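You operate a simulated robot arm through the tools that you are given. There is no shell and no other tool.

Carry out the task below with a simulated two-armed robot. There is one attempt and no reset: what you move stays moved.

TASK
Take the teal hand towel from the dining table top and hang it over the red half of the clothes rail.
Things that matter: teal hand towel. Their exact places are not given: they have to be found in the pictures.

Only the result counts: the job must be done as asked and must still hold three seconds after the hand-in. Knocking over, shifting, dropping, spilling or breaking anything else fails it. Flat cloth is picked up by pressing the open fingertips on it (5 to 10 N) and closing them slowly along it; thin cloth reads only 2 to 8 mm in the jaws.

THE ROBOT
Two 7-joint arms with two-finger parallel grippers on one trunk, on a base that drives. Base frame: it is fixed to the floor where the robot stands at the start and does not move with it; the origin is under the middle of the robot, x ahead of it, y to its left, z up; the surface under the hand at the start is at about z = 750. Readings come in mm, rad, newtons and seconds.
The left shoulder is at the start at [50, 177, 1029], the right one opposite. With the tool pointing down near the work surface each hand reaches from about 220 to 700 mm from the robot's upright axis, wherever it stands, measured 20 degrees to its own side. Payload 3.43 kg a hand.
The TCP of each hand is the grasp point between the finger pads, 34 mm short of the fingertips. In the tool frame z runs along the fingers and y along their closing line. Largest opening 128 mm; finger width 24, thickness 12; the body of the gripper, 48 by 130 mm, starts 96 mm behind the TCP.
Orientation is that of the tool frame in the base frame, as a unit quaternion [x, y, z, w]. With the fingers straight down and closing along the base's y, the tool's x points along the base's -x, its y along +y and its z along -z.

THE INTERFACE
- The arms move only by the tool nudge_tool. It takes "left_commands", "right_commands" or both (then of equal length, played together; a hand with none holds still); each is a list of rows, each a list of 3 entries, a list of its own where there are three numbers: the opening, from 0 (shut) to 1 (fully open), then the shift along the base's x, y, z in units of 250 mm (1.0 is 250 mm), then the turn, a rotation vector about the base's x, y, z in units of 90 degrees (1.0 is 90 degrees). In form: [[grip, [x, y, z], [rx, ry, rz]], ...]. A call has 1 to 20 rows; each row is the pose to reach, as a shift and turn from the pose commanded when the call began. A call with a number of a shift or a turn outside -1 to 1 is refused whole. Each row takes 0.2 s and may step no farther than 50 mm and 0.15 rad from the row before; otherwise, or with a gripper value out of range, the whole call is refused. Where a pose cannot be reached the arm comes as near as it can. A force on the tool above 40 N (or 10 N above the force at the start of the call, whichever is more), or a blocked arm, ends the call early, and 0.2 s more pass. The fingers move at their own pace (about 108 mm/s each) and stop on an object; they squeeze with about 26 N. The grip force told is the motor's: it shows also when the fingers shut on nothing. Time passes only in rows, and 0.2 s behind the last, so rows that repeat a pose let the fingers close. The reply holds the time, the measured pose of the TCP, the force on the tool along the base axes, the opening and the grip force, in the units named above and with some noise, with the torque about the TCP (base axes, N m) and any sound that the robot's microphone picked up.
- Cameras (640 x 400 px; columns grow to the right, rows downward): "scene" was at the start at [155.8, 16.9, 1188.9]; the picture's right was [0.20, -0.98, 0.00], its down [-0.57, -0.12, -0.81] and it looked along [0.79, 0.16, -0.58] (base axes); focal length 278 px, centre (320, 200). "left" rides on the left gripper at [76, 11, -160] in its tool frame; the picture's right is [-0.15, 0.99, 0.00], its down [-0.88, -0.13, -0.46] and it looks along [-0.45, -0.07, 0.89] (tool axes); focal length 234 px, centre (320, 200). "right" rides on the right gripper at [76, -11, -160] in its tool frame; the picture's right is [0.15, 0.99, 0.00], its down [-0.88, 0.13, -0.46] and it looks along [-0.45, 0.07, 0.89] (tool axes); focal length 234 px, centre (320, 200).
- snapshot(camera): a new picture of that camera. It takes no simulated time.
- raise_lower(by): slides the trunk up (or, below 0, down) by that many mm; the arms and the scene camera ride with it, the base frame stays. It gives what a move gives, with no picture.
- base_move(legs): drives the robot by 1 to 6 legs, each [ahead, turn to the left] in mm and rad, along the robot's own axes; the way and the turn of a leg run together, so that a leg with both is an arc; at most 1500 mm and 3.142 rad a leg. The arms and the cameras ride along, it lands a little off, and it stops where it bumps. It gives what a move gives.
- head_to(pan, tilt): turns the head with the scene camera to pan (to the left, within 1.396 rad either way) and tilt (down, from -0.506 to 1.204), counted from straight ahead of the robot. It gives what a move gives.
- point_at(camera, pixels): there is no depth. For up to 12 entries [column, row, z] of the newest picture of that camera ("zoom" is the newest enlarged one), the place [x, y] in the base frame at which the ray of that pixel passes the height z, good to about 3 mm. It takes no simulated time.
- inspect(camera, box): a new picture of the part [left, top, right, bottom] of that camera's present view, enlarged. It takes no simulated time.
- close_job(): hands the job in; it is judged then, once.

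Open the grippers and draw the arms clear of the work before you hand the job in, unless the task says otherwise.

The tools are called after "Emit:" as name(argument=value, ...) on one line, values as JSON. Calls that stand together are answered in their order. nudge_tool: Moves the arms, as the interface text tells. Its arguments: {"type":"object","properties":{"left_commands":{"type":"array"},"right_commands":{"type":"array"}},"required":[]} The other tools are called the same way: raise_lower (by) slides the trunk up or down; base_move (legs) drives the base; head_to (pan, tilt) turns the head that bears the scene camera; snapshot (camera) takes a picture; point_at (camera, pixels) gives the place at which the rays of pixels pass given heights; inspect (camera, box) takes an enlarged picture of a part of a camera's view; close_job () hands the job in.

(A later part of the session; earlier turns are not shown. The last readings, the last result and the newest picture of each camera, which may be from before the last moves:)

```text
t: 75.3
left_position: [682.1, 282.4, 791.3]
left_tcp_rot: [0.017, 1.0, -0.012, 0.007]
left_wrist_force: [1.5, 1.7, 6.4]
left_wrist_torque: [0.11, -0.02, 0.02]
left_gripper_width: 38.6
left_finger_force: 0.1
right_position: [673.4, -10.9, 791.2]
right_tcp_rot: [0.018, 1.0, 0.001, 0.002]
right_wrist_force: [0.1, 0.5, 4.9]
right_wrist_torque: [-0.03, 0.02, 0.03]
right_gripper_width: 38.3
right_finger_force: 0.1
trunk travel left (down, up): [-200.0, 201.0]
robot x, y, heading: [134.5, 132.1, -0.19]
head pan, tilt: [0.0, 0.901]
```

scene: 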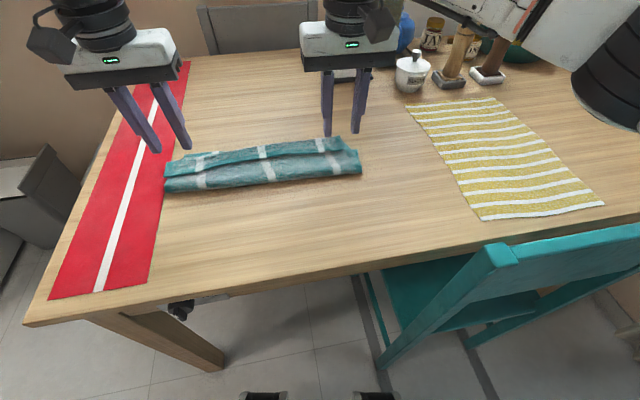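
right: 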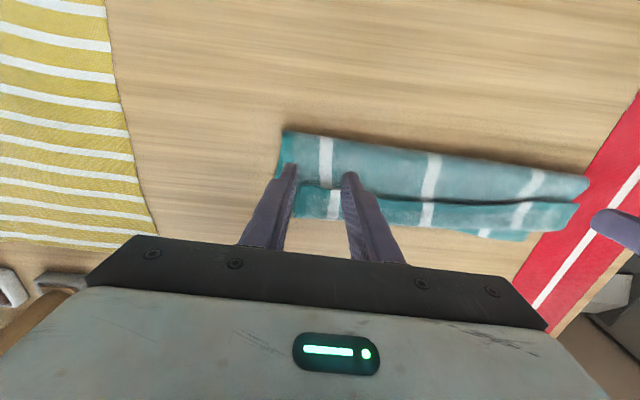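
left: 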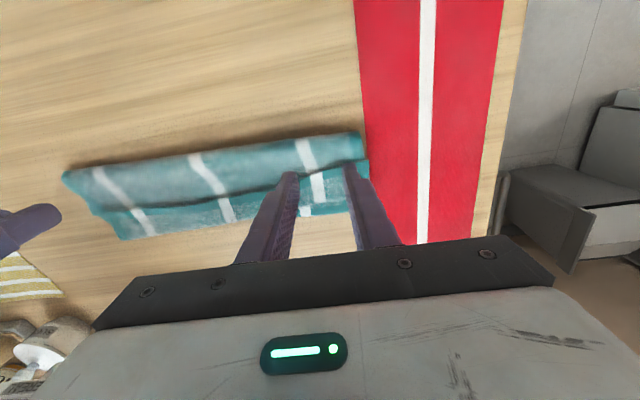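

Contact at 5–6 N on both. I press 1 mm more and close slowly.

Emit:
nudge_tool(left_commands=[[0.3, [0, 0, -0.005], [0, 0, 0]], [0.24, [0, 0, -0.005], [0, 0, 0]], [0.18, [0, 0, -0.005], [0, 0, 0]], [0.12, [0, 0, -0.005], [0, 0, 0]], [0.06, [0, 0, -0.005], [0, 0, 0]], [0.0, [0, 0, -0.005], [0, 0, 0]], [0.0, [0, 0, -0.005], [0, 0, 0]]], right_commands=[[0.3, [0, 0, -0.008], [0, 0, 0]], [0.24, [0, 0, -0.008], [0, 0, 0]], [0.18, [0, 0, -0.008], [0, 0, 0]], [0.12, [0, 0, -0.008], [0, 0, 0]], [0.06, [0, 0, -0.008], [0, 0, 0]], [0.0, [0, 0, -0.008], [0, 0, 0]], [0.0, [0, 0, -0.008], [0, 0, 0]]])

Emit:
snapshot(camera="right")

Emit:
snapshot(camera="left")

```text
t: 76.9
left_position: [681.5, 281.3, 790.2]
left_tcp_rot: [0.017, 1.0, -0.014, 0.007]
left_wrist_force: [1.0, -8.7, 9.7]
left_wrist_torque: [-0.31, -0.03, 0.1]
left_gripper_width: 5.9
left_finger_force: 26.1
right_position: [673.0, -9.1, 788.9]
right_tcp_rot: [0.017, 1.0, 0.001, 0.003]
right_wrist_force: [0.7, 9.0, 15.4]
right_wrist_torque: [0.34, -0.01, 0.09]
right_gripper_width: 8.5
right_finger_force: 26.4
trunk travel left (down, up): [-200.0, 201.0]
robot x, y, heading: [137.6, 131.4, -0.192]
head pan, tilt: [0.0, 0.901]
```

```text
taken
```

right: 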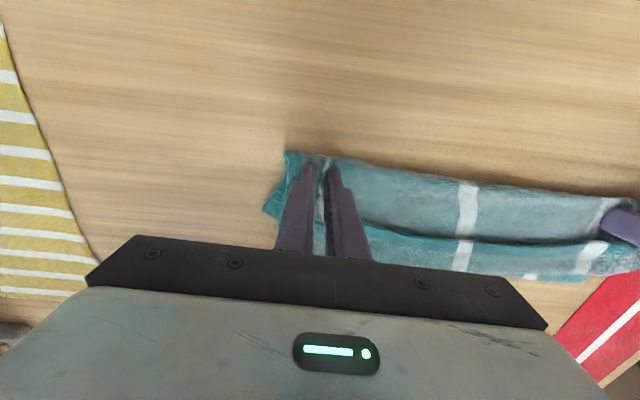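

```text
taken
```

left: 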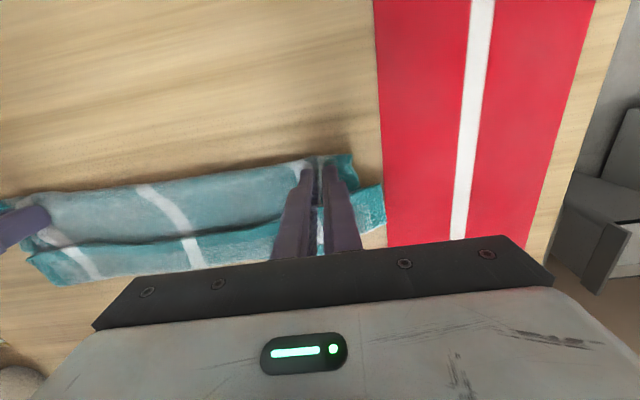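

Both jaws hold cloth (5.9 and 8.5 mm). I lift and carry the folded edge about 78 mm over toward the far edge, watching the force.

Emit:
nudge_tool(left_commands=[[0, [0, -0.012, 0.1], [0, 0, 0]], [0, [0.04, -0.016, 0.22], [0, 0, 0]], [0, [0.12, -0.016, 0.28], [0, 0, 0]], [0, [0.2, -0.016, 0.26], [0, 0, 0]], [0, [0.27, -0.016, 0.2], [0, 0, 0]], [0, [0.31, -0.016, 0.12], [0, 0, 0]], [0, [0.31, -0.016, 0.08], [0, 0, 0]]], right_commands=[[0, [0, 0.012, 0.1], [0, 0, 0]], [0, [0.04, 0.016, 0.22], [0, 0, 0]], [0, [0.12, 0.016, 0.28], [0, 0, 0]], [0, [0.2, 0.016, 0.26], [0, 0, 0]], [0, [0.27, 0.016, 0.2], [0, 0, 0]], [0, [0.31, 0.016, 0.12], [0, 0, 0]], [0, [0.31, 0.016, 0.08], [0, 0, 0]]])

Emit:
snapshot(camera="scene")

Emit:
snapshot(camera="right")

Emit:
snapshot(camera="left")

```text
t: 78.5
left_position: [743.2, 288.0, 814.2]
left_tcp_rot: [0.018, 1.0, -0.015, 0.005]
left_wrist_force: [0.2, -13.9, 0.4]
left_wrist_torque: [-0.46, -0.03, 0.12]
left_gripper_width: 5.2
left_finger_force: 26.0
left hand out of reach, approached as far as the arm can: row 5, 6, 7
right_position: [739.1, -7.1, 806.2]
right_tcp_rot: [0.017, 1.0, 0.003, 0.001]
right_wrist_force: [-1.0, 13.5, 1.5]
right_wrist_torque: [0.48, -0.01, 0.14]
right_gripper_width: 8.3
right_finger_force: 26.1
right hand out of reach, approached as far as the arm can: row 6, 7
trunk travel left (down, up): [-200.0, 201.0]
robot x, y, heading: [135.1, 132.4, -0.192]
head pan, tilt: [0.0, 0.901]
```

```text
taken
```

scene: 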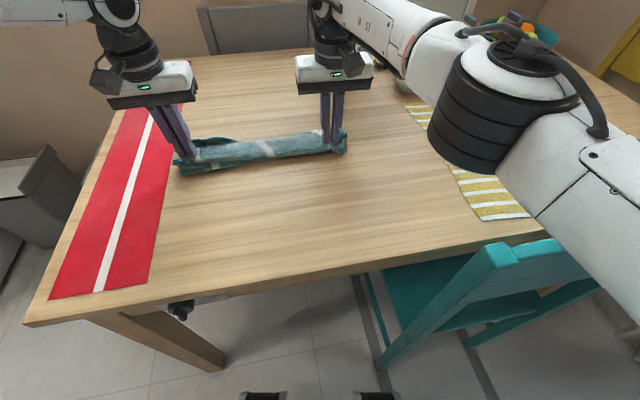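

```text
taken
```

right: 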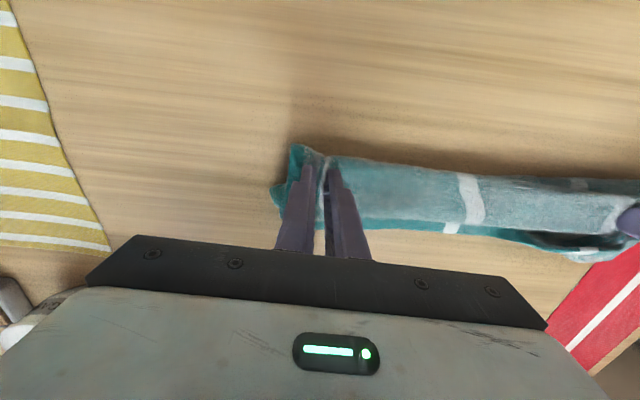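

```text
taken
```

left: 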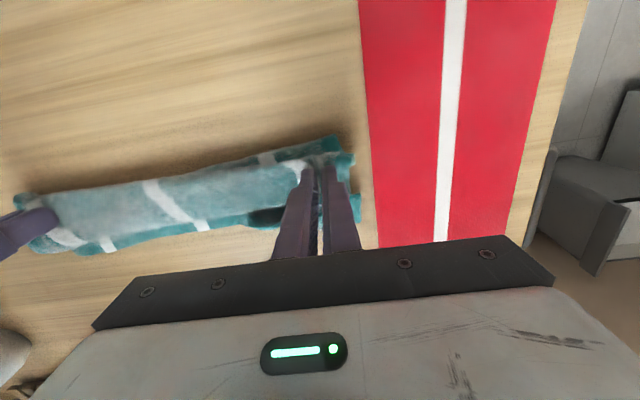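

The strip is now quartered. I lower the last millimetres, open slightly and lift away.

Emit:
nudge_tool(left_commands=[[0, [0, 0, -0.02], [0, 0, 0]], [0, [0, 0, -0.044], [0, 0, 0]], [0.06, [0, 0, -0.044], [0, 0, 0]], [0.14, [0, 0, -0.044], [0, 0, 0]], [0.2, [0, 0, -0.044], [0, 0, 0]], [0.2, [0, 0, 0.06], [0, 0, 0]], [0.2, [0, 0, 0.2], [0, 0, 0]], [0.2, [-0.1, 0, 0.35], [0, 0, 0]], [0.2, [-0.2, 0, 0.5], [0, 0, 0]]], right_commands=[[0, [0, 0, -0.01], [0, 0, 0]], [0, [0, 0, -0.024], [0, 0, 0]], [0.06, [0, 0, -0.024], [0, 0, 0]], [0.14, [0, 0, -0.024], [0, 0, 0]], [0.2, [0, 0, -0.024], [0, 0, 0]], [0.2, [0, 0, 0.06], [0, 0, 0]], [0.2, [0, 0, 0.2], [0, 0, 0]], [0.2, [-0.1, 0, 0.35], [0, 0, 0]], [0.2, [-0.2, 0, 0.5], [0, 0, 0]]])

Emit:
snapshot(camera="scene")

Emit:
snapshot(camera="right")

Emit:
snapshot(camera="left")

```text
t: 80.5
left_position: [692.1, 286.1, 939.5]
left_tcp_rot: [0.017, 1.0, -0.012, 0.005]
left_wrist_force: [-0.3, -0.1, 0.6]
left_wrist_torque: [0.01, 0.01, 0.01]
left_gripper_width: 25.6
left_finger_force: 0.0
left hand out of reach, approached as far as the arm can: row 2, 3, 4, 5
right_position: [689.3, -10.2, 932.0]
right_tcp_rot: [0.019, 1.0, 0.001, 0.002]
right_wrist_force: [-0.2, -1.1, -0.7]
right_wrist_torque: [-0.01, -0.01, -0.03]
right_gripper_width: 25.6
right_finger_force: 0.0
right hand out of reach, approached as far as the arm can: row 7
trunk travel left (down, up): [-200.0, 201.0]
robot x, y, heading: [133.0, 131.1, -0.193]
head pan, tilt: [0.0, 0.901]
```

```text
taken
```

scene: 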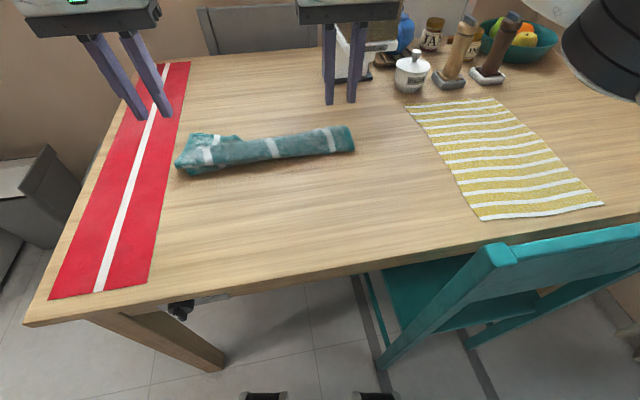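

```text
taken
```

right: 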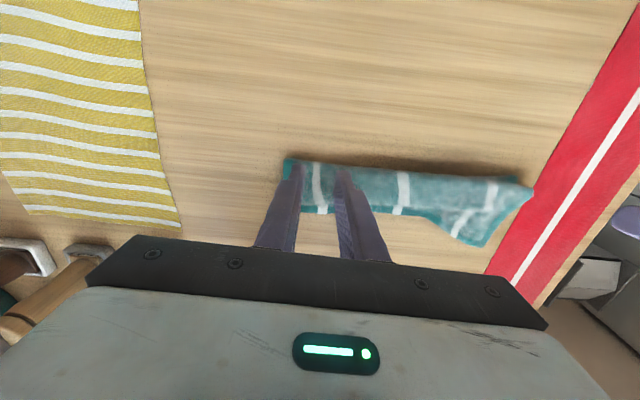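

```text
taken
```

left: 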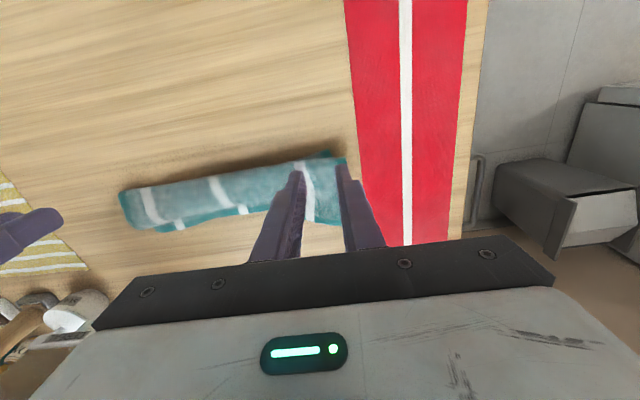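

A narrow strip now lies there; its left end has splayed a little. I measure the outline near the right end for a straddling grasp across its width.

Emit:
inspect(camera="scene", box=[160, 100, 380, 200])

Emit:
point_at(camera="scene", pixels=[[354, 150, 765], [350, 127, 765], [190, 175, 765], [176, 165, 765], [185, 138, 765], [240, 137, 765]])

Emit:
point_at(camera="right", pixels=[[286, 160, 768], [300, 211, 755], [415, 172, 768], [415, 215, 760], [532, 190, 765], [480, 247, 757]])

Emit:
point_at(camera="left", pixels=[[120, 190, 768], [132, 229, 760], [345, 160, 765], [240, 214, 760], [230, 173, 768]])

```text
2.91 times, centred on (270, 150) of scene
```

zoom: 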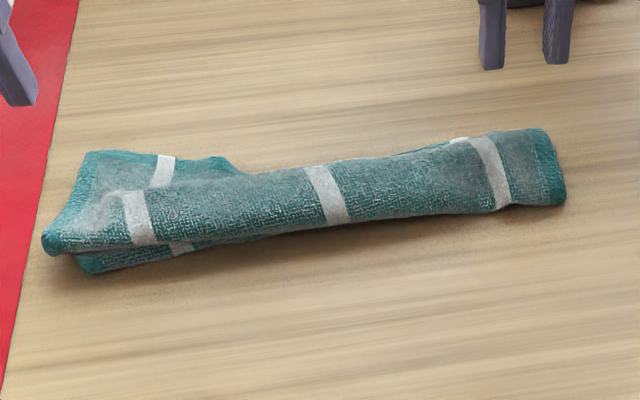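

```text
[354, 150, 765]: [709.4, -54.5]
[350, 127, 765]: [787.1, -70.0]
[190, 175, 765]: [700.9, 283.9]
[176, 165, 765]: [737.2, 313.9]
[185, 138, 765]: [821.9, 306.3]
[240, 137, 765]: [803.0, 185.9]
```

```text
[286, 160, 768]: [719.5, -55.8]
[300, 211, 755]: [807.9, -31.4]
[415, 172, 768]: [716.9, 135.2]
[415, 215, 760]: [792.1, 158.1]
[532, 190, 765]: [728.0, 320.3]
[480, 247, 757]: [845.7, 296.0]
```

```text
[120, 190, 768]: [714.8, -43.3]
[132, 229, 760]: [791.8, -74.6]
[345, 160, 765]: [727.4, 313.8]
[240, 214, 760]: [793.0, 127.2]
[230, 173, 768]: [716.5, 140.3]
```

The strip spans x≈714–790 (right end y≈−55), centre x≈752. For the right hand this is easier with the robot facing straight, so I turn +0.19 and drive 40 mm ahead.

Emit:
base_move(legs=[[0, 0.19], [40, 0]])

Emit:
nudge_tool(left_commands=[[0.2, [-0.1, 0.1, 0.05], [0, 0, 0]], [0.2, [-0.2, 0.2, 0.1], [0, 0, 0]], [0.2, [-0.3, 0.25, 0.15], [0, 0, 0]], [0.2, [-0.4, 0.3, 0.2], [0, 0, 0]], [0.2, [-0.5, 0.3, 0.25], [0, 0, 0]], [0.2, [-0.5, 0.3, 0.3], [0, 0, 0]], [0.2, [-0.5, 0.3, 0.3], [0, 0, 0]], [0.2, [-0.5, 0.3, 0.3], [0, 0, 0]], [0.2, [-0.5, 0.3, 0.3], [0, 0, 0]], [0.2, [-0.5, 0.3, 0.3], [0, 0, 0]], [0.2, [-0.5, 0.3, 0.3], [0, 0, 0]]], right_commands=[[1, [0, 0, 0], [0, 0, -0.0909]], [1, [0, 0, 0], [0, 0, -0.1818]], [1, [0, 0, 0], [0, 0, -0.2727]], [1, [0, 0, 0], [0, 0, -0.3636]], [1, [0, 0, 0], [0, 0, -0.4545]], [1, [0, 0, 0], [0, 0, -0.5454]], [1, [0, 0, 0], [0, 0, -0.6363]], [1, [0, 0, 0], [0, 0, -0.7272]], [1, [0, 0, 0], [0, 0, -0.8181]], [1, [0, 0, 0], [0, 0, -0.909]], [1, [0, 0, 0], [0, 0, -1.0]]])

Emit:
snapshot(camera="scene")

Emit:
snapshot(camera="right")

```text
t: 82.1
left_position: [693.4, 390.5, 940.1]
left_tcp_rot: [-0.079, 0.997, -0.012, 0.005]
left_wrist_force: [0.0, -0.5, 0.0]
left_wrist_torque: [0.0, -0.02, 0.01]
left_gripper_width: 25.6
left_finger_force: 0.1
right_position: [746.2, 99.6, 931.8]
right_tcp_rot: [-0.077, 0.997, 0.0, 0.0]
right_wrist_force: [0.3, 0.0, -0.1]
right_wrist_torque: [0.01, 0.0, 0.01]
right_gripper_width: 25.6
right_finger_force: 0.1
trunk travel left (down, up): [-200.0, 201.0]
robot x, y, heading: [172.0, 131.1, -0.0]
head pan, tilt: [0.0, 0.901]
```

```text
t: 84.5
left_position: [568.1, 463.8, 1013.2]
left_tcp_rot: [-0.079, 0.997, -0.011, 0.006]
left_wrist_force: [-0.5, 0.4, -0.3]
left_wrist_torque: [-0.02, 0.0, 0.01]
left_gripper_width: 25.3
left_finger_force: 0.1
right_position: [745.8, 99.3, 931.5]
right_tcp_rot: [0.651, 0.759, 0.0, 0.002]
right_wrist_force: [-0.8, -0.2, 0.2]
right_wrist_torque: [-0.01, 0.01, -0.03]
right_gripper_width: 128.1
right_finger_force: 0.0
trunk travel left (down, up): [-200.0, 201.0]
robot x, y, heading: [173.6, 133.1, 0.003]
head pan, tilt: [0.0, 0.901]
```

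```text
taken
```

scene: 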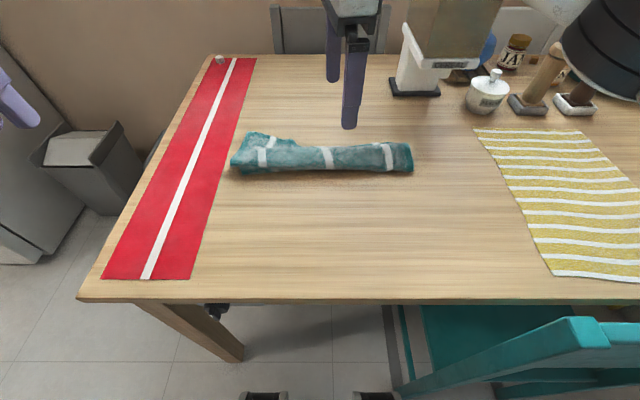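

```text
taken
```

right: 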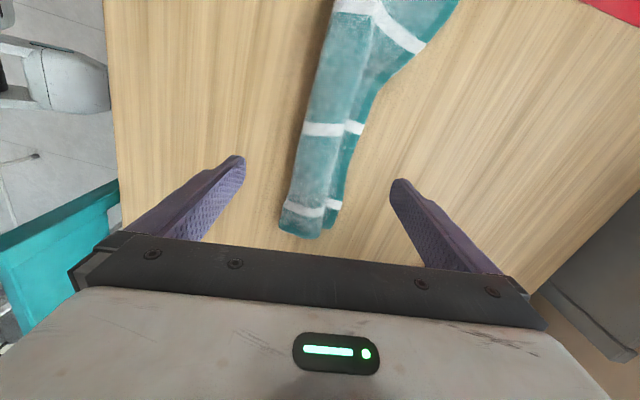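

Right gripper now closes along x. I move it over the strip's right end at (752,−25), trimming the yaw, down to z≈850.

Emit:
nudge_tool(right_commands=[[1, [0.004, -0.1, -0.05], [0, 0, -0.02]], [1, [0.008, -0.2, -0.1], [0, 0, -0.04]], [1, [0.012, -0.3, -0.15], [0, 0, -0.06]], [1, [0.016, -0.4, -0.22], [0, 0, -0.08]], [1, [0.024, -0.497, -0.3], [0, 0, -0.098]], [1, [0.024, -0.497, -0.33], [0, 0, -0.098]]])

Emit:
snapshot(camera="scene")

Emit:
snapshot(camera="right")

```text
t: 85.9
left_position: [567.5, 466.2, 1013.3]
left_tcp_rot: [-0.079, 0.997, -0.012, 0.007]
left_wrist_force: [-0.6, -0.1, 0.3]
left_wrist_torque: [-0.01, -0.01, -0.02]
left_gripper_width: 25.7
left_finger_force: 0.0
right_position: [752.4, -25.9, 848.2]
right_tcp_rot: [0.707, 0.707, 0.0, 0.002]
right_wrist_force: [0.1, -0.4, -0.4]
right_wrist_torque: [0.0, 0.02, 0.0]
right_gripper_width: 127.8
right_finger_force: 0.0
trunk travel left (down, up): [-200.0, 201.0]
robot x, y, heading: [173.7, 136.0, 0.003]
head pan, tilt: [0.0, 0.901]
```

```text
taken
```

scene: 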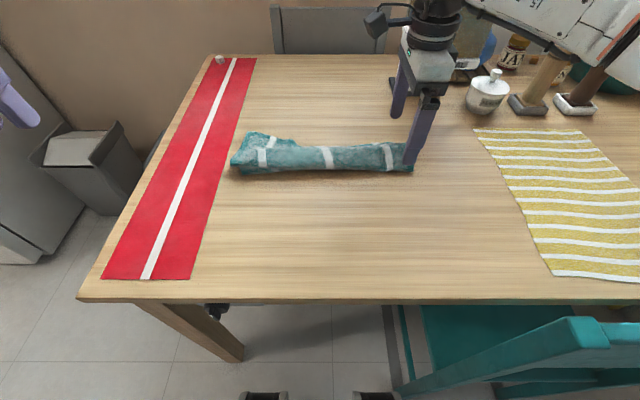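

```text
taken
```

right: 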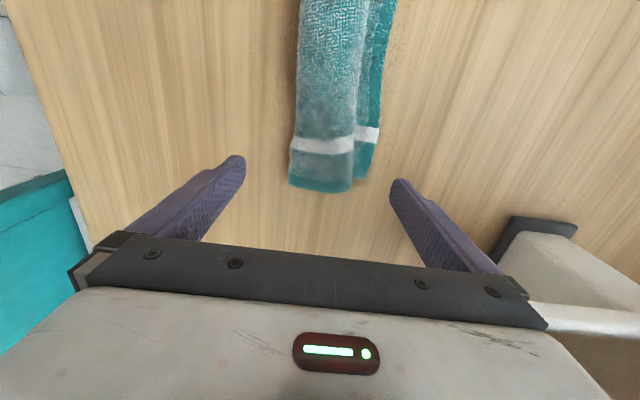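

I verify where the strip's end lies relative to the fingers.

Emit:
point_at(camera="right", pixels=[[290, 185, 765], [350, 190, 765], [372, 172, 757], [293, 140, 765], [380, 130, 757]])

```text
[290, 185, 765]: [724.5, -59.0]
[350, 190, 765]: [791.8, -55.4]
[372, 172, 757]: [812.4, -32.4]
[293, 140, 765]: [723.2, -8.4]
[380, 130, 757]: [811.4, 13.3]
```

The strip near its end spans x≈722–811, so I shift the hand 12 mm ahead and lower until the tips are at the table beside the strip.

Emit:
nudge_tool(right_commands=[[1, [0.048, 0, 0], [0, 0, 0]], [1, [0.048, 0, -0.1], [0, 0, 0]], [1, [0.048, 0, -0.2], [0, 0, 0]], [1, [0.048, 0, -0.248], [0, 0, 0]], [1, [0.048, 0, -0.248], [0, 0, 0]]])

Emit:
snapshot(camera="right")

Emit:
inspect(camera="scene", box=[320, 80, 480, 200])

```text
t: 87.1
left_position: [567.6, 465.9, 1013.3]
left_tcp_rot: [-0.08, 0.997, -0.011, 0.006]
left_wrist_force: [-0.4, -0.3, -0.2]
left_wrist_torque: [0.02, -0.03, 0.0]
left_gripper_width: 25.6
left_finger_force: 0.1
right_position: [765.2, -25.6, 785.0]
right_tcp_rot: [0.706, 0.708, 0.0, 0.001]
right_wrist_force: [0.0, 0.3, 0.4]
right_wrist_torque: [0.02, 0.01, -0.03]
right_gripper_width: 128.1
right_finger_force: 0.0
trunk travel left (down, up): [-200.0, 201.0]
robot x, y, heading: [174.2, 130.8, -0.003]
head pan, tilt: [0.0, 0.901]
```

```text
taken
```

right: 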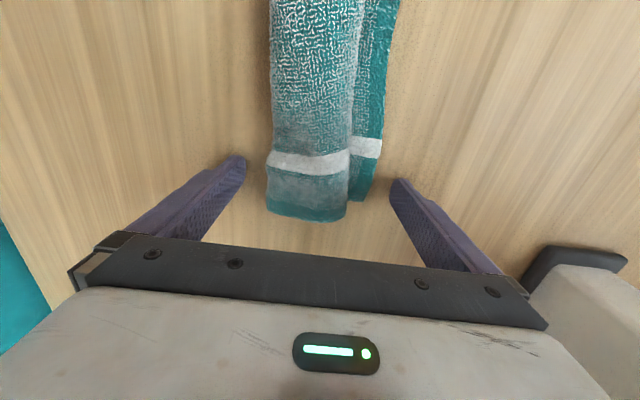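

```text
3.33 times, centred on (400, 140) of scene
```

zoom: 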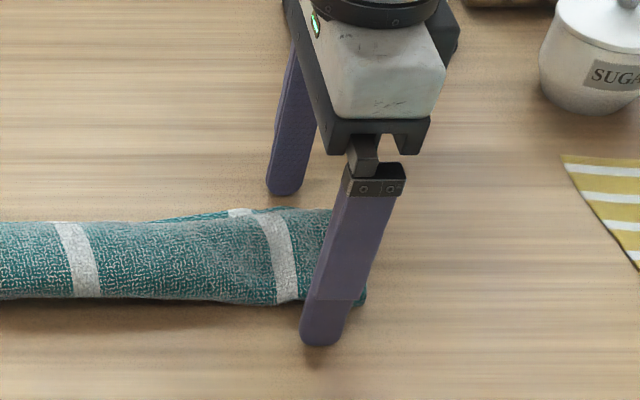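

The fingers straddle the strip's end with their tips at the table. I close slowly to gather all layers.

Emit:
nudge_tool(right_commands=[[0.9, [0, 0, 0], [0, 0, 0]], [0.8, [0, 0, 0], [0, 0, 0]], [0.7, [0, 0, 0], [0, 0, 0]], [0.6, [0, 0, 0], [0, 0, 0]], [0.5, [0, 0, 0], [0, 0, 0]], [0.4, [0, 0, 0], [0, 0, 0]], [0.3, [0, 0, 0], [0, 0, 0]], [0.2, [0, 0, 0], [0, 0, 0]], [0.1, [0, 0, 0], [0, 0, 0]], [0.0, [0, 0, 0], [0, 0, 0]], [0.0, [0, 0, 0], [0, 0, 0]], [0.0, [0, 0, 0], [0, 0, 0]]])

Emit:
snapshot(camera="right")

Emit:
inspect(camera="scene", box=[220, 80, 480, 220])

```text
t: 89.7
left_position: [566.4, 465.5, 1014.3]
left_tcp_rot: [-0.08, 0.997, -0.012, 0.006]
left_wrist_force: [0.2, 0.9, 0.2]
left_wrist_torque: [0.01, 0.0, -0.01]
left_gripper_width: 25.5
left_finger_force: 0.0
right_position: [764.8, -25.7, 786.2]
right_tcp_rot: [0.707, 0.708, 0.001, 0.002]
right_wrist_force: [0.9, 1.0, 5.3]
right_wrist_torque: [0.02, -0.03, 0.01]
right_gripper_width: 15.8
right_finger_force: 26.0
trunk travel left (down, up): [-200.0, 201.0]
robot x, y, heading: [174.0, 131.1, 0.001]
head pan, tilt: [0.0, 0.901]
```

```text
taken
```

right: 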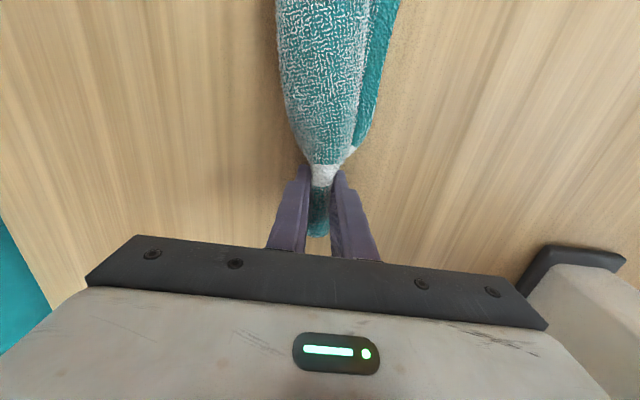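

```text
2.46 times, centred on (350, 150) of scene
```

zoom: 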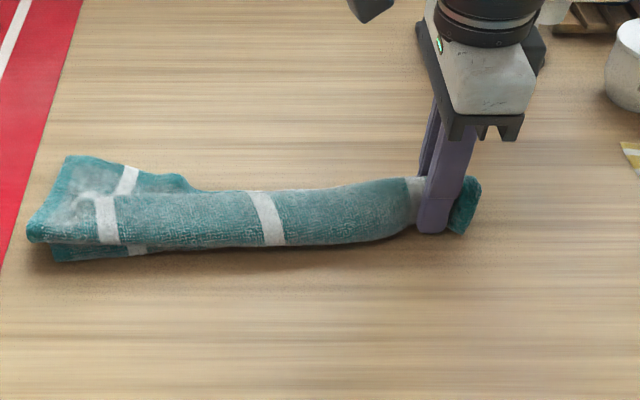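

All layers are gathered (15.8 mm, 26 N). I lift slowly, moving a little toward the strip's other end so it peels off the table without dragging.

Emit:
nudge_tool(right_commands=[[0, [0, 0.04, 0.1], [0, 0, 0]], [0, [-0.03, 0.1, 0.22], [0, 0, 0]], [0, [-0.06, 0.16, 0.34], [0, 0, 0]], [0, [-0.1, 0.22, 0.46], [0, 0, 0]], [0, [-0.14, 0.28, 0.58], [0, 0, 0]], [0, [-0.18, 0.32, 0.7], [0, 0, 0]], [0, [-0.22, 0.36, 0.82], [0, 0, 0]], [0, [-0.26, 0.38, 0.92], [0, 0, 0]], [0, [-0.3, 0.38, 1.0], [0, 0, 0]]])

Emit:
snapshot(camera="scene")

Emit:
snapshot(camera="right")

```text
t: 91.7
left_position: [567.1, 465.1, 1013.4]
left_tcp_rot: [-0.08, 0.997, -0.011, 0.007]
left_wrist_force: [0.4, 0.0, -0.4]
left_wrist_torque: [0.02, -0.01, 0.01]
left_gripper_width: 25.6
left_finger_force: 0.1
right_position: [689.1, 72.6, 1035.3]
right_tcp_rot: [0.707, 0.708, -0.001, 0.001]
right_wrist_force: [-0.4, -0.4, -0.4]
right_wrist_torque: [0.01, 0.06, 0.05]
right_gripper_width: 15.6
right_finger_force: 25.7
trunk travel left (down, up): [-200.0, 201.0]
robot x, y, heading: [173.3, 133.0, 0.005]
head pan, tilt: [0.0, 0.901]
```

```text
taken
```

scene: 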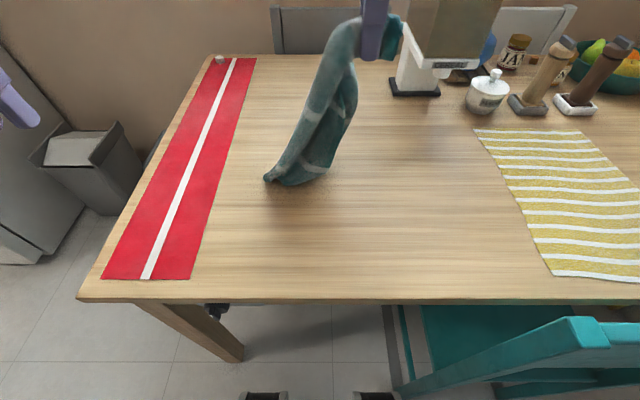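

```text
taken
```

right: 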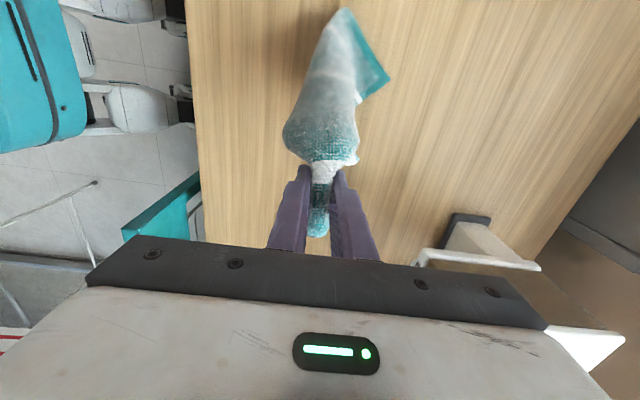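

The strip hangs clean and the red runner is untouched. I raise the trunk fully and look again.

Emit:
raise_lower(by=200)

Emit:
head_to(pan=0.0, tilt=0.5)

Emit:
snapshot(camera="scene")

```text
t: 93.9
left_position: [567.5, 465.3, 1212.6]
left_tcp_rot: [-0.079, 0.997, -0.011, 0.007]
left_wrist_force: [-0.6, -0.1, 0.0]
left_wrist_torque: [-0.02, -0.01, -0.01]
left_gripper_width: 25.2
left_finger_force: 0.0
right_position: [689.8, 71.9, 1235.8]
right_tcp_rot: [0.707, 0.707, 0.0, 0.001]
right_wrist_force: [-0.1, -0.5, -0.3]
right_wrist_torque: [0.0, -0.02, 0.03]
right_gripper_width: 15.2
right_finger_force: 25.7
trunk travel left (down, up): [-400.0, 1.0]
robot x, y, heading: [173.6, 129.3, -0.003]
head pan, tilt: [0.0, 0.901]
```

```text
t: 94.8
left_position: [569.1, 464.2, 1213.5]
left_tcp_rot: [-0.079, 0.997, -0.012, 0.006]
left_wrist_force: [0.3, -0.6, -0.3]
left_wrist_torque: [-0.02, 0.0, 0.01]
left_gripper_width: 25.5
left_finger_force: 0.1
right_position: [689.4, 72.0, 1236.0]
right_tcp_rot: [0.706, 0.708, 0.0, 0.001]
right_wrist_force: [0.3, -0.4, -0.8]
right_wrist_torque: [-0.01, 0.0, 0.06]
right_gripper_width: 15.2
right_finger_force: 26.0
trunk travel left (down, up): [-400.0, 1.0]
robot x, y, heading: [170.2, 130.6, 0.003]
head pan, tilt: [0.0, 0.499]
```

```text
taken
```

scene: 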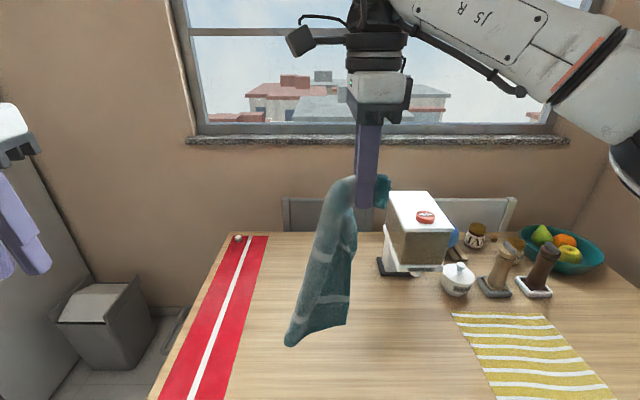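

The strip leaves the jaws sideways toward +y. I back off from the table, then lift the hand further and turn it back 90° so that the strip trails toward the robot.

Emit:
base_move(legs=[[-200, 0]])

Emit:
nudge_tool(right_commands=[[0, [-0.02, -0.015, 0.06], [0, 0, 0.0909]], [0, [-0.04, -0.03, 0.12], [0, 0, 0.1818]], [0, [-0.06, -0.045, 0.18], [0, 0, 0.2727]], [0, [-0.08, -0.06, 0.24], [0, 0, 0.3636]], [0, [-0.1, -0.075, 0.3], [0, 0, 0.4545]], [0, [-0.12, -0.09, 0.36], [0, 0, 0.5454]], [0, [-0.14, -0.105, 0.42], [0, 0, 0.6363]], [0, [-0.16, -0.12, 0.48], [0, 0, 0.7272]], [0, [-0.18, -0.135, 0.54], [0, 0, 0.8181]], [0, [-0.2, -0.15, 0.6], [0, 0, 0.909]], [0, [-0.2, -0.16, 0.64], [0, 0, 1.0]]])

Emit:
snapshot(camera="scene")

Emit:
snapshot(camera="right")

```text
t: 96.3
left_position: [369.2, 464.7, 1212.8]
left_tcp_rot: [-0.079, 0.997, -0.011, 0.007]
left_wrist_force: [-0.6, 0.0, -0.3]
left_wrist_torque: [0.02, -0.04, -0.01]
left_gripper_width: 25.9
left_finger_force: 0.0
right_position: [491.8, 70.8, 1236.7]
right_tcp_rot: [0.707, 0.707, -0.001, 0.001]
right_wrist_force: [-0.8, -0.6, -0.3]
right_wrist_torque: [0.0, 0.0, 0.08]
right_gripper_width: 15.4
right_finger_force: 26.4
trunk travel left (down, up): [-400.0, 1.0]
robot x, y, heading: [-23.4, 130.8, 0.004]
head pan, tilt: [0.0, 0.499]
```

```text
t: 98.8
left_position: [370.1, 464.5, 1212.9]
left_tcp_rot: [-0.08, 0.997, -0.013, 0.006]
left_wrist_force: [-0.4, -1.0, 0.5]
left_wrist_torque: [-0.03, 0.01, 0.0]
left_gripper_width: 25.7
left_finger_force: 0.0
right_position: [440.7, 31.2, 1395.7]
right_tcp_rot: [0.0, 1.0, 0.0, 0.003]
right_wrist_force: [0.5, 0.1, -0.5]
right_wrist_torque: [0.01, -0.05, -0.24]
right_gripper_width: 13.0
right_finger_force: 25.5
trunk travel left (down, up): [-400.0, 1.0]
robot x, y, heading: [-28.5, 129.2, -0.0]
head pan, tilt: [0.0, 0.499]
```

```text
taken
```

scene: 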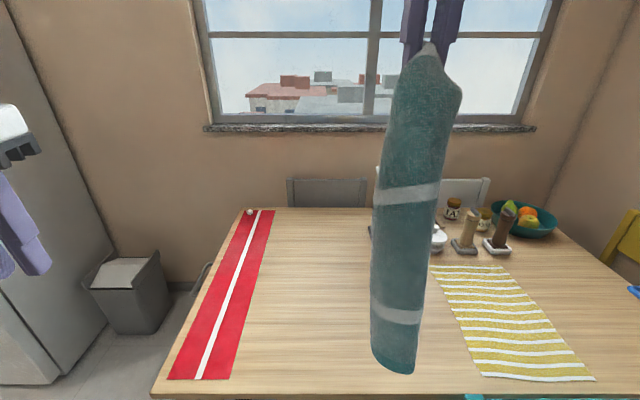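

```text
taken
```

right: 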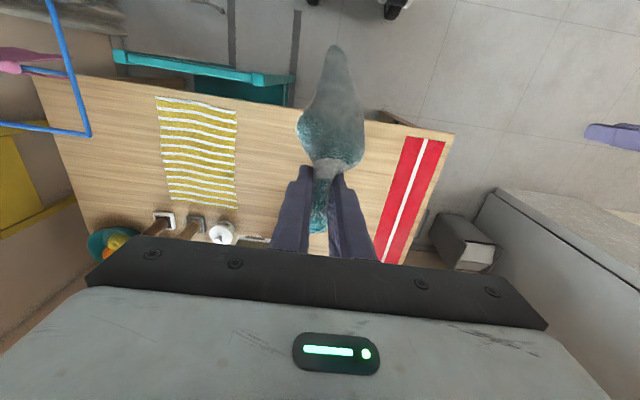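

The strip hangs neatly, about 65 mm wide, and the hold is firm. I turn left to face −x and look at the path toward the rail.

Emit:
base_move(legs=[[0, 1.57], [0, 1.57]])

Emit:
head_to(pan=0.35, tilt=0.45)

Emit:
snapshot(camera="scene")

```text
t: 106.7
left_position: [-426.7, -189.3, 1213.2]
left_tcp_rot: [0.998, 0.066, -0.007, -0.011]
left_wrist_force: [-0.8, -0.2, 0.1]
left_wrist_torque: [0.02, 0.02, -0.01]
left_gripper_width: 25.3
left_finger_force: 0.1
right_position: [-485.2, 244.9, 1394.7]
right_tcp_rot: [1.0, -0.013, -0.003, 0.0]
right_wrist_force: [-0.7, 0.7, 0.1]
right_wrist_torque: [0.01, 0.02, -0.22]
right_gripper_width: 12.2
right_finger_force: 26.3
trunk travel left (down, up): [-400.0, 1.0]
robot x, y, heading: [-24.6, 131.5, 3.118]
head pan, tilt: [0.0, 0.499]
```

```text
t: 107.6
left_position: [-427.4, -189.9, 1213.8]
left_tcp_rot: [0.998, 0.067, -0.006, -0.012]
left_wrist_force: [-0.1, -0.5, 1.2]
left_wrist_torque: [0.0, 0.02, 0.01]
left_gripper_width: 25.7
left_finger_force: 0.0
right_position: [-485.8, 245.4, 1394.2]
right_tcp_rot: [1.0, -0.013, -0.002, 0.001]
right_wrist_force: [0.2, 0.6, -1.5]
right_wrist_torque: [0.03, -0.01, -0.27]
right_gripper_width: 12.2
right_finger_force: 25.2
trunk travel left (down, up): [-400.0, 1.0]
robot x, y, heading: [-23.5, 131.3, 3.112]
head pan, tilt: [0.351, 0.45]
```

```text
taken
```

scene: 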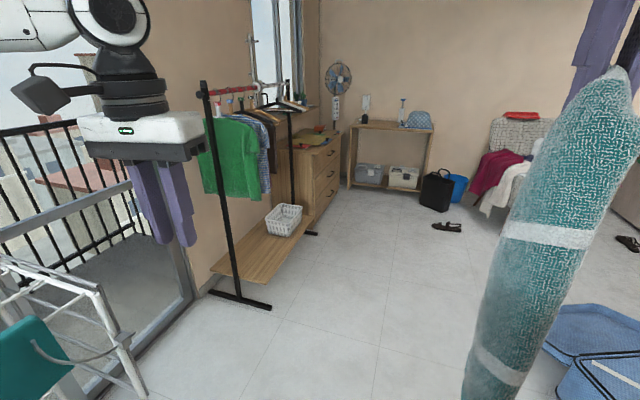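

The floor toward the rail is clear, with the blue suitcase at right (600,350). I measure board edge, feet and suitcase.

Emit:
point_at(camera="scene", pixels=[[545, 345, 0], [575, 400, 0], [270, 307, 20], [209, 290, 20], [318, 233, 20], [241, 283, 100], [308, 222, 100], [302, 222, 100], [433, 206, 0]])

Emit:
inspect(camera="scene", box=[190, 60, 340, 320])

Emit:
inspect(camera="scene", box=[190, 70, 310, 145])

```text
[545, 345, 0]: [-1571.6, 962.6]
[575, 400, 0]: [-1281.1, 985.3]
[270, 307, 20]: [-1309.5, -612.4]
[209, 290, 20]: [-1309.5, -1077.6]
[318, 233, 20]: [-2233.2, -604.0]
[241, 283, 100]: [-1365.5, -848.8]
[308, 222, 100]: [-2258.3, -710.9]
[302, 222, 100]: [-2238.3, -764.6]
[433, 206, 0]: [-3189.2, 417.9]
```

```text
1.54 times, centred on (265, 190) of scene
```

zoom: 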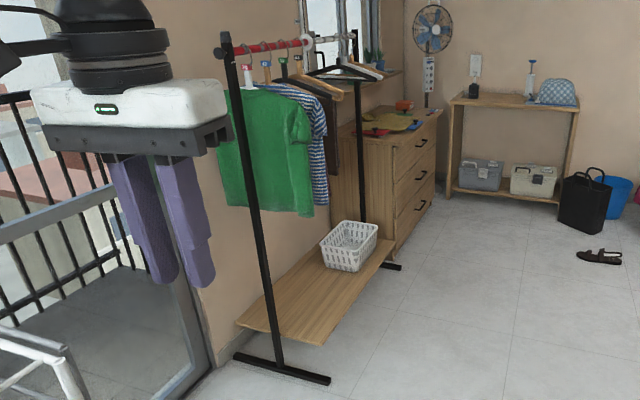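

```text
5.33 times, centred on (250, 108) of scene
```

zoom: 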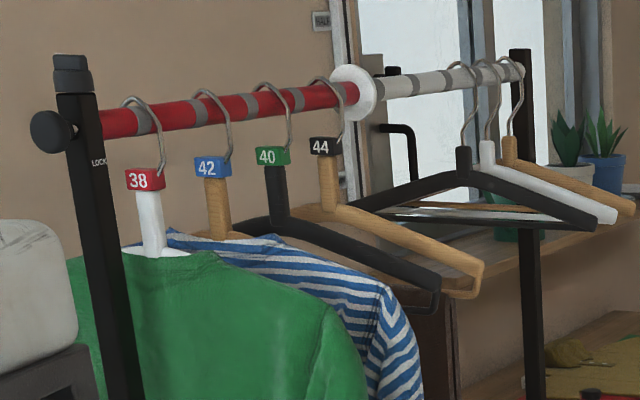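

Board and feet stay at y ≤ −608, so a robot position near (−1584, −300) is clear. I drive there along −x first, then turn to face the rail (−y).

Emit:
base_move(legs=[[1500, 0.02], [60, 0], [0, 1.58]])

Emit:
head_to(pan=0.0, tilt=0.35)

Emit:
snapshot(camera="scene")

Emit:
snapshot(camera="right")

```text
t: 119.6
left_position: [-1298.2, -232.8, 1214.4]
left_tcp_rot: [0.655, 0.756, -0.013, -0.004]
left_wrist_force: [0.4, 0.0, -0.7]
left_wrist_torque: [0.01, -0.02, 0.0]
left_gripper_width: 25.9
left_finger_force: 0.1
right_position: [-1733.6, -295.6, 1396.5]
right_tcp_rot: [0.713, 0.701, -0.001, 0.002]
right_wrist_force: [0.2, 0.1, -0.1]
right_wrist_torque: [-0.05, 0.02, -0.24]
right_gripper_width: 12.1
right_finger_force: 25.8
trunk travel left (down, up): [-400.0, 1.0]
robot x, y, heading: [-1623.1, 165.7, -1.587]
head pan, tilt: [0.351, 0.45]
```

```text
t: 120.4
left_position: [-1299.0, -232.6, 1213.6]
left_tcp_rot: [0.655, 0.756, -0.012, -0.005]
left_wrist_force: [0.0, 0.1, 0.8]
left_wrist_torque: [0.01, -0.02, -0.01]
left_gripper_width: 25.8
left_finger_force: 0.0
right_position: [-1733.3, -296.8, 1395.0]
right_tcp_rot: [0.713, 0.702, -0.001, 0.002]
right_wrist_force: [0.4, 0.3, -0.6]
right_wrist_torque: [-0.01, -0.02, -0.22]
right_gripper_width: 11.8
right_finger_force: 25.6
trunk travel left (down, up): [-400.0, 1.0]
robot x, y, heading: [-1626.4, 165.6, -1.586]
head pan, tilt: [0.0, 0.351]
```

```text
taken
```

scene: 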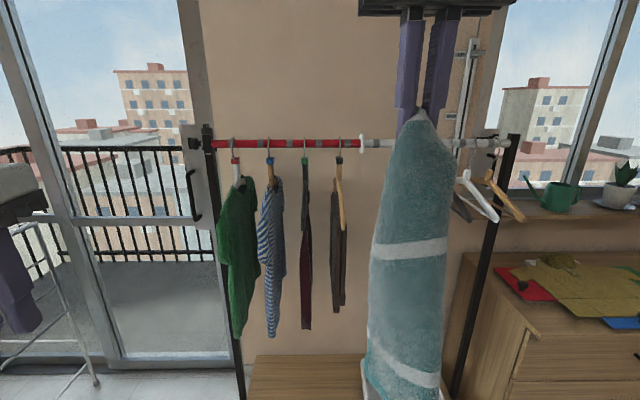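

```text
taken
```

right: 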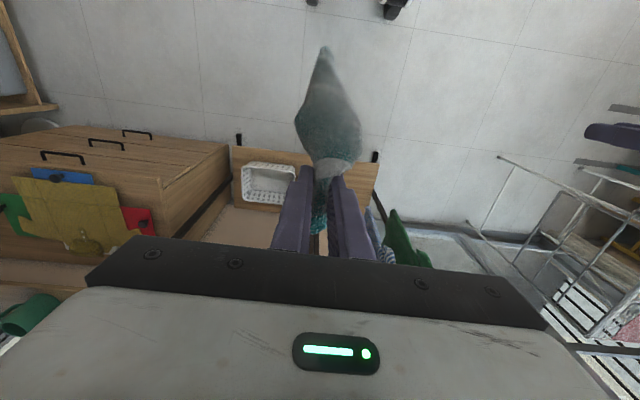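

Now I see the rail frontally: hooks at columns 235, 270, 306, 339, disc at 362; red part 212–358. I enlarge it and measure.

Emit:
inspect(camera="scene", box=[200, 110, 380, 230])

Emit:
point_at(camera="scene", pixels=[[235, 145, 1290], [270, 145, 1290], [306, 145, 1290], [339, 145, 1290], [362, 145, 1290], [212, 145, 1290], [505, 145, 1290], [306, 145, 1270], [339, 145, 1270]])

```text
3.33 times, centred on (290, 170) of scene
```

zoom: 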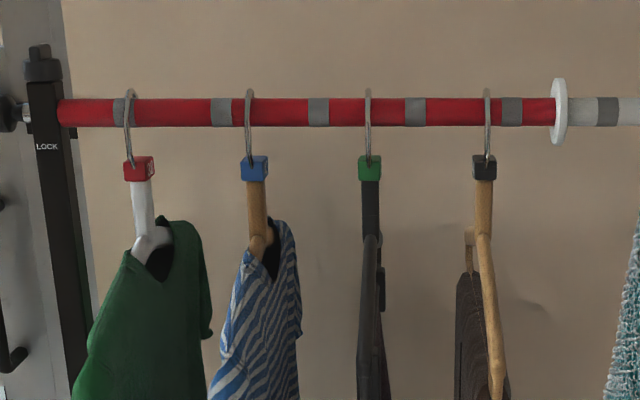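

```text
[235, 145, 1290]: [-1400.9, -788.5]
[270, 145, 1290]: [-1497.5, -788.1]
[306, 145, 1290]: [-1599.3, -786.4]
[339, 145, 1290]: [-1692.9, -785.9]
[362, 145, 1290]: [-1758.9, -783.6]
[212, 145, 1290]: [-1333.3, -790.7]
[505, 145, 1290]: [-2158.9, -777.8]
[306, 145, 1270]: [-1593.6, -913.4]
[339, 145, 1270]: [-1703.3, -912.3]
```

Hook x-positions: 42 ≈ −1495, 40 ≈ −1597, 44 ≈ −1698, disc ≈ −1769, bar z ≈ 1280; the clear gap between 40 and 44 is centred near x ≈ −1641. Still 550 mm short of the rail, I raise the hand 250 mm and tilt the fingers forward to horizontal so the strip can pass above the garments.

Emit:
nudge_tool(right_commands=[[0, [0, -0.06, 0.07], [-0.0714, 0, 0]], [0, [0, -0.12, 0.14], [-0.1428, 0, 0]], [0, [0, -0.18, 0.21], [-0.2142, 0, 0]], [0, [0, -0.24, 0.28], [-0.2857, 0, 0]], [0, [0, -0.3, 0.35], [-0.3571, 0, 0]], [0, [0, -0.36, 0.42], [-0.4285, 0, 0]], [0, [0, -0.42, 0.49], [-0.5, 0, 0]], [0, [0, -0.48, 0.56], [-0.5714, 0, 0]], [0, [0, -0.54, 0.63], [-0.6428, 0, 0]], [0, [0, -0.6, 0.7], [-0.7142, 0, 0]], [0, [0, -0.66, 0.77], [-0.7857, 0, 0]], [0, [0, -0.7, 0.84], [-0.8571, 0, 0]], [0, [0, -0.74, 0.92], [-0.9285, 0, 0]], [0, [0, -0.76, 1.0], [-1.0, 0, 0]]])

Emit:
snapshot(camera="scene")

Emit:
snapshot(camera="right")

Emit:
snapshot(camera="left")

```text
t: 123.4
left_position: [-1299.7, -233.0, 1214.0]
left_tcp_rot: [0.655, 0.756, -0.013, -0.004]
left_wrist_force: [0.3, -0.1, -0.6]
left_wrist_torque: [-0.01, -0.01, -0.04]
left_gripper_width: 25.9
left_finger_force: 0.2
right_position: [-1734.6, -486.1, 1647.3]
right_tcp_rot: [0.501, 0.496, -0.497, 0.506]
right_wrist_force: [-0.8, 0.4, 0.0]
right_wrist_torque: [0.06, 0.03, 0.05]
right_gripper_width: 12.2
right_finger_force: 25.8
trunk travel left (down, up): [-400.0, 1.0]
robot x, y, heading: [-1624.7, 164.2, -1.589]
head pan, tilt: [0.0, 0.351]
```

```text
taken
```

scene: 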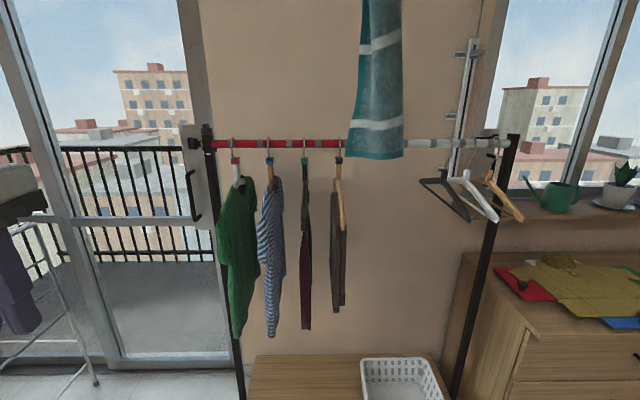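

```text
taken
```

right: 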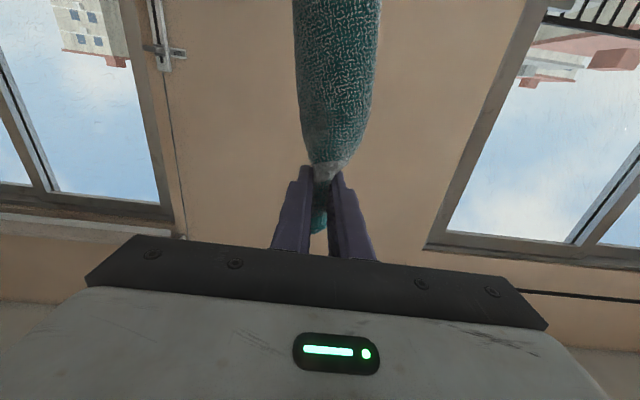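

```text
taken
```

left: 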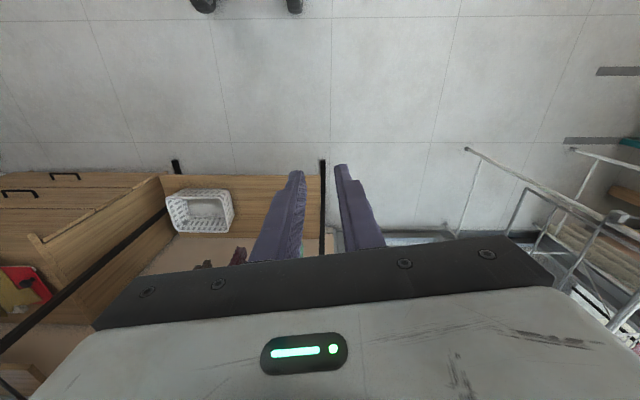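

The arm reaches z = 1647 with the fingers level and the strip hangs straight, its lower end at z≈1310, just above the bar. I lift 25 mm more, then drive so the hand comes to x≈−1642 in front of the rail.

Emit:
nudge_tool(right_commands=[[0, [0, 0, 0.05], [0, 0, 0]], [0, [0, 0, 0.1], [0, 0, 0]], [0, [0, 0, 0.1], [0, 0, 0]]])

Emit:
base_move(legs=[[0, 0.278], [300, 0], [0, -0.26]])

Emit:
snapshot(camera="scene")

```text
t: 124.2
left_position: [-1298.7, -233.0, 1212.6]
left_tcp_rot: [0.655, 0.756, -0.013, -0.004]
left_wrist_force: [0.4, -1.0, 0.6]
left_wrist_torque: [0.0, -0.03, 0.01]
left_gripper_width: 25.6
left_finger_force: 0.1
right_position: [-1731.8, -486.6, 1671.1]
right_tcp_rot: [0.502, 0.496, -0.496, 0.506]
right_wrist_force: [0.1, 0.7, -0.7]
right_wrist_torque: [0.06, 0.02, -0.05]
right_gripper_width: 12.1
right_finger_force: 26.4
trunk travel left (down, up): [-400.0, 1.0]
robot x, y, heading: [-1627.3, 167.0, -1.585]
head pan, tilt: [0.0, 0.351]
```

```text
t: 128.1
left_position: [-1214.4, -518.4, 1213.0]
left_tcp_rot: [0.648, 0.761, -0.013, -0.004]
left_wrist_force: [0.3, -0.4, 0.3]
left_wrist_torque: [-0.01, -0.01, 0.0]
left_gripper_width: 25.5
left_finger_force: 0.0
right_position: [-1644.2, -779.4, 1671.1]
right_tcp_rot: [0.498, 0.499, -0.492, 0.51]
right_wrist_force: [-0.4, 0.0, -1.2]
right_wrist_torque: [-0.02, 0.0, 0.22]
right_gripper_width: 11.7
right_finger_force: 25.8
trunk travel left (down, up): [-400.0, 1.0]
robot x, y, heading: [-1549.6, -124.6, -1.566]
head pan, tilt: [0.0, 0.351]
```

```text
taken
```

scene: 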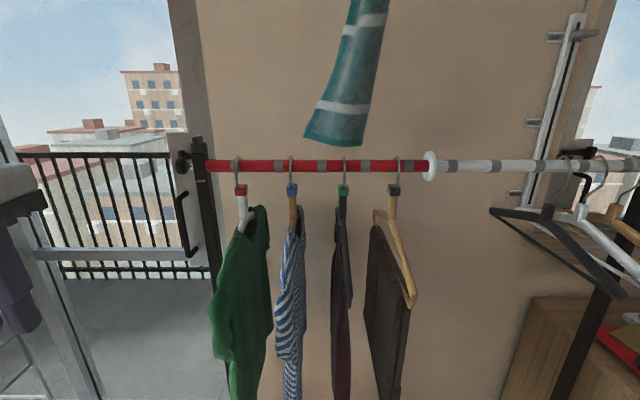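

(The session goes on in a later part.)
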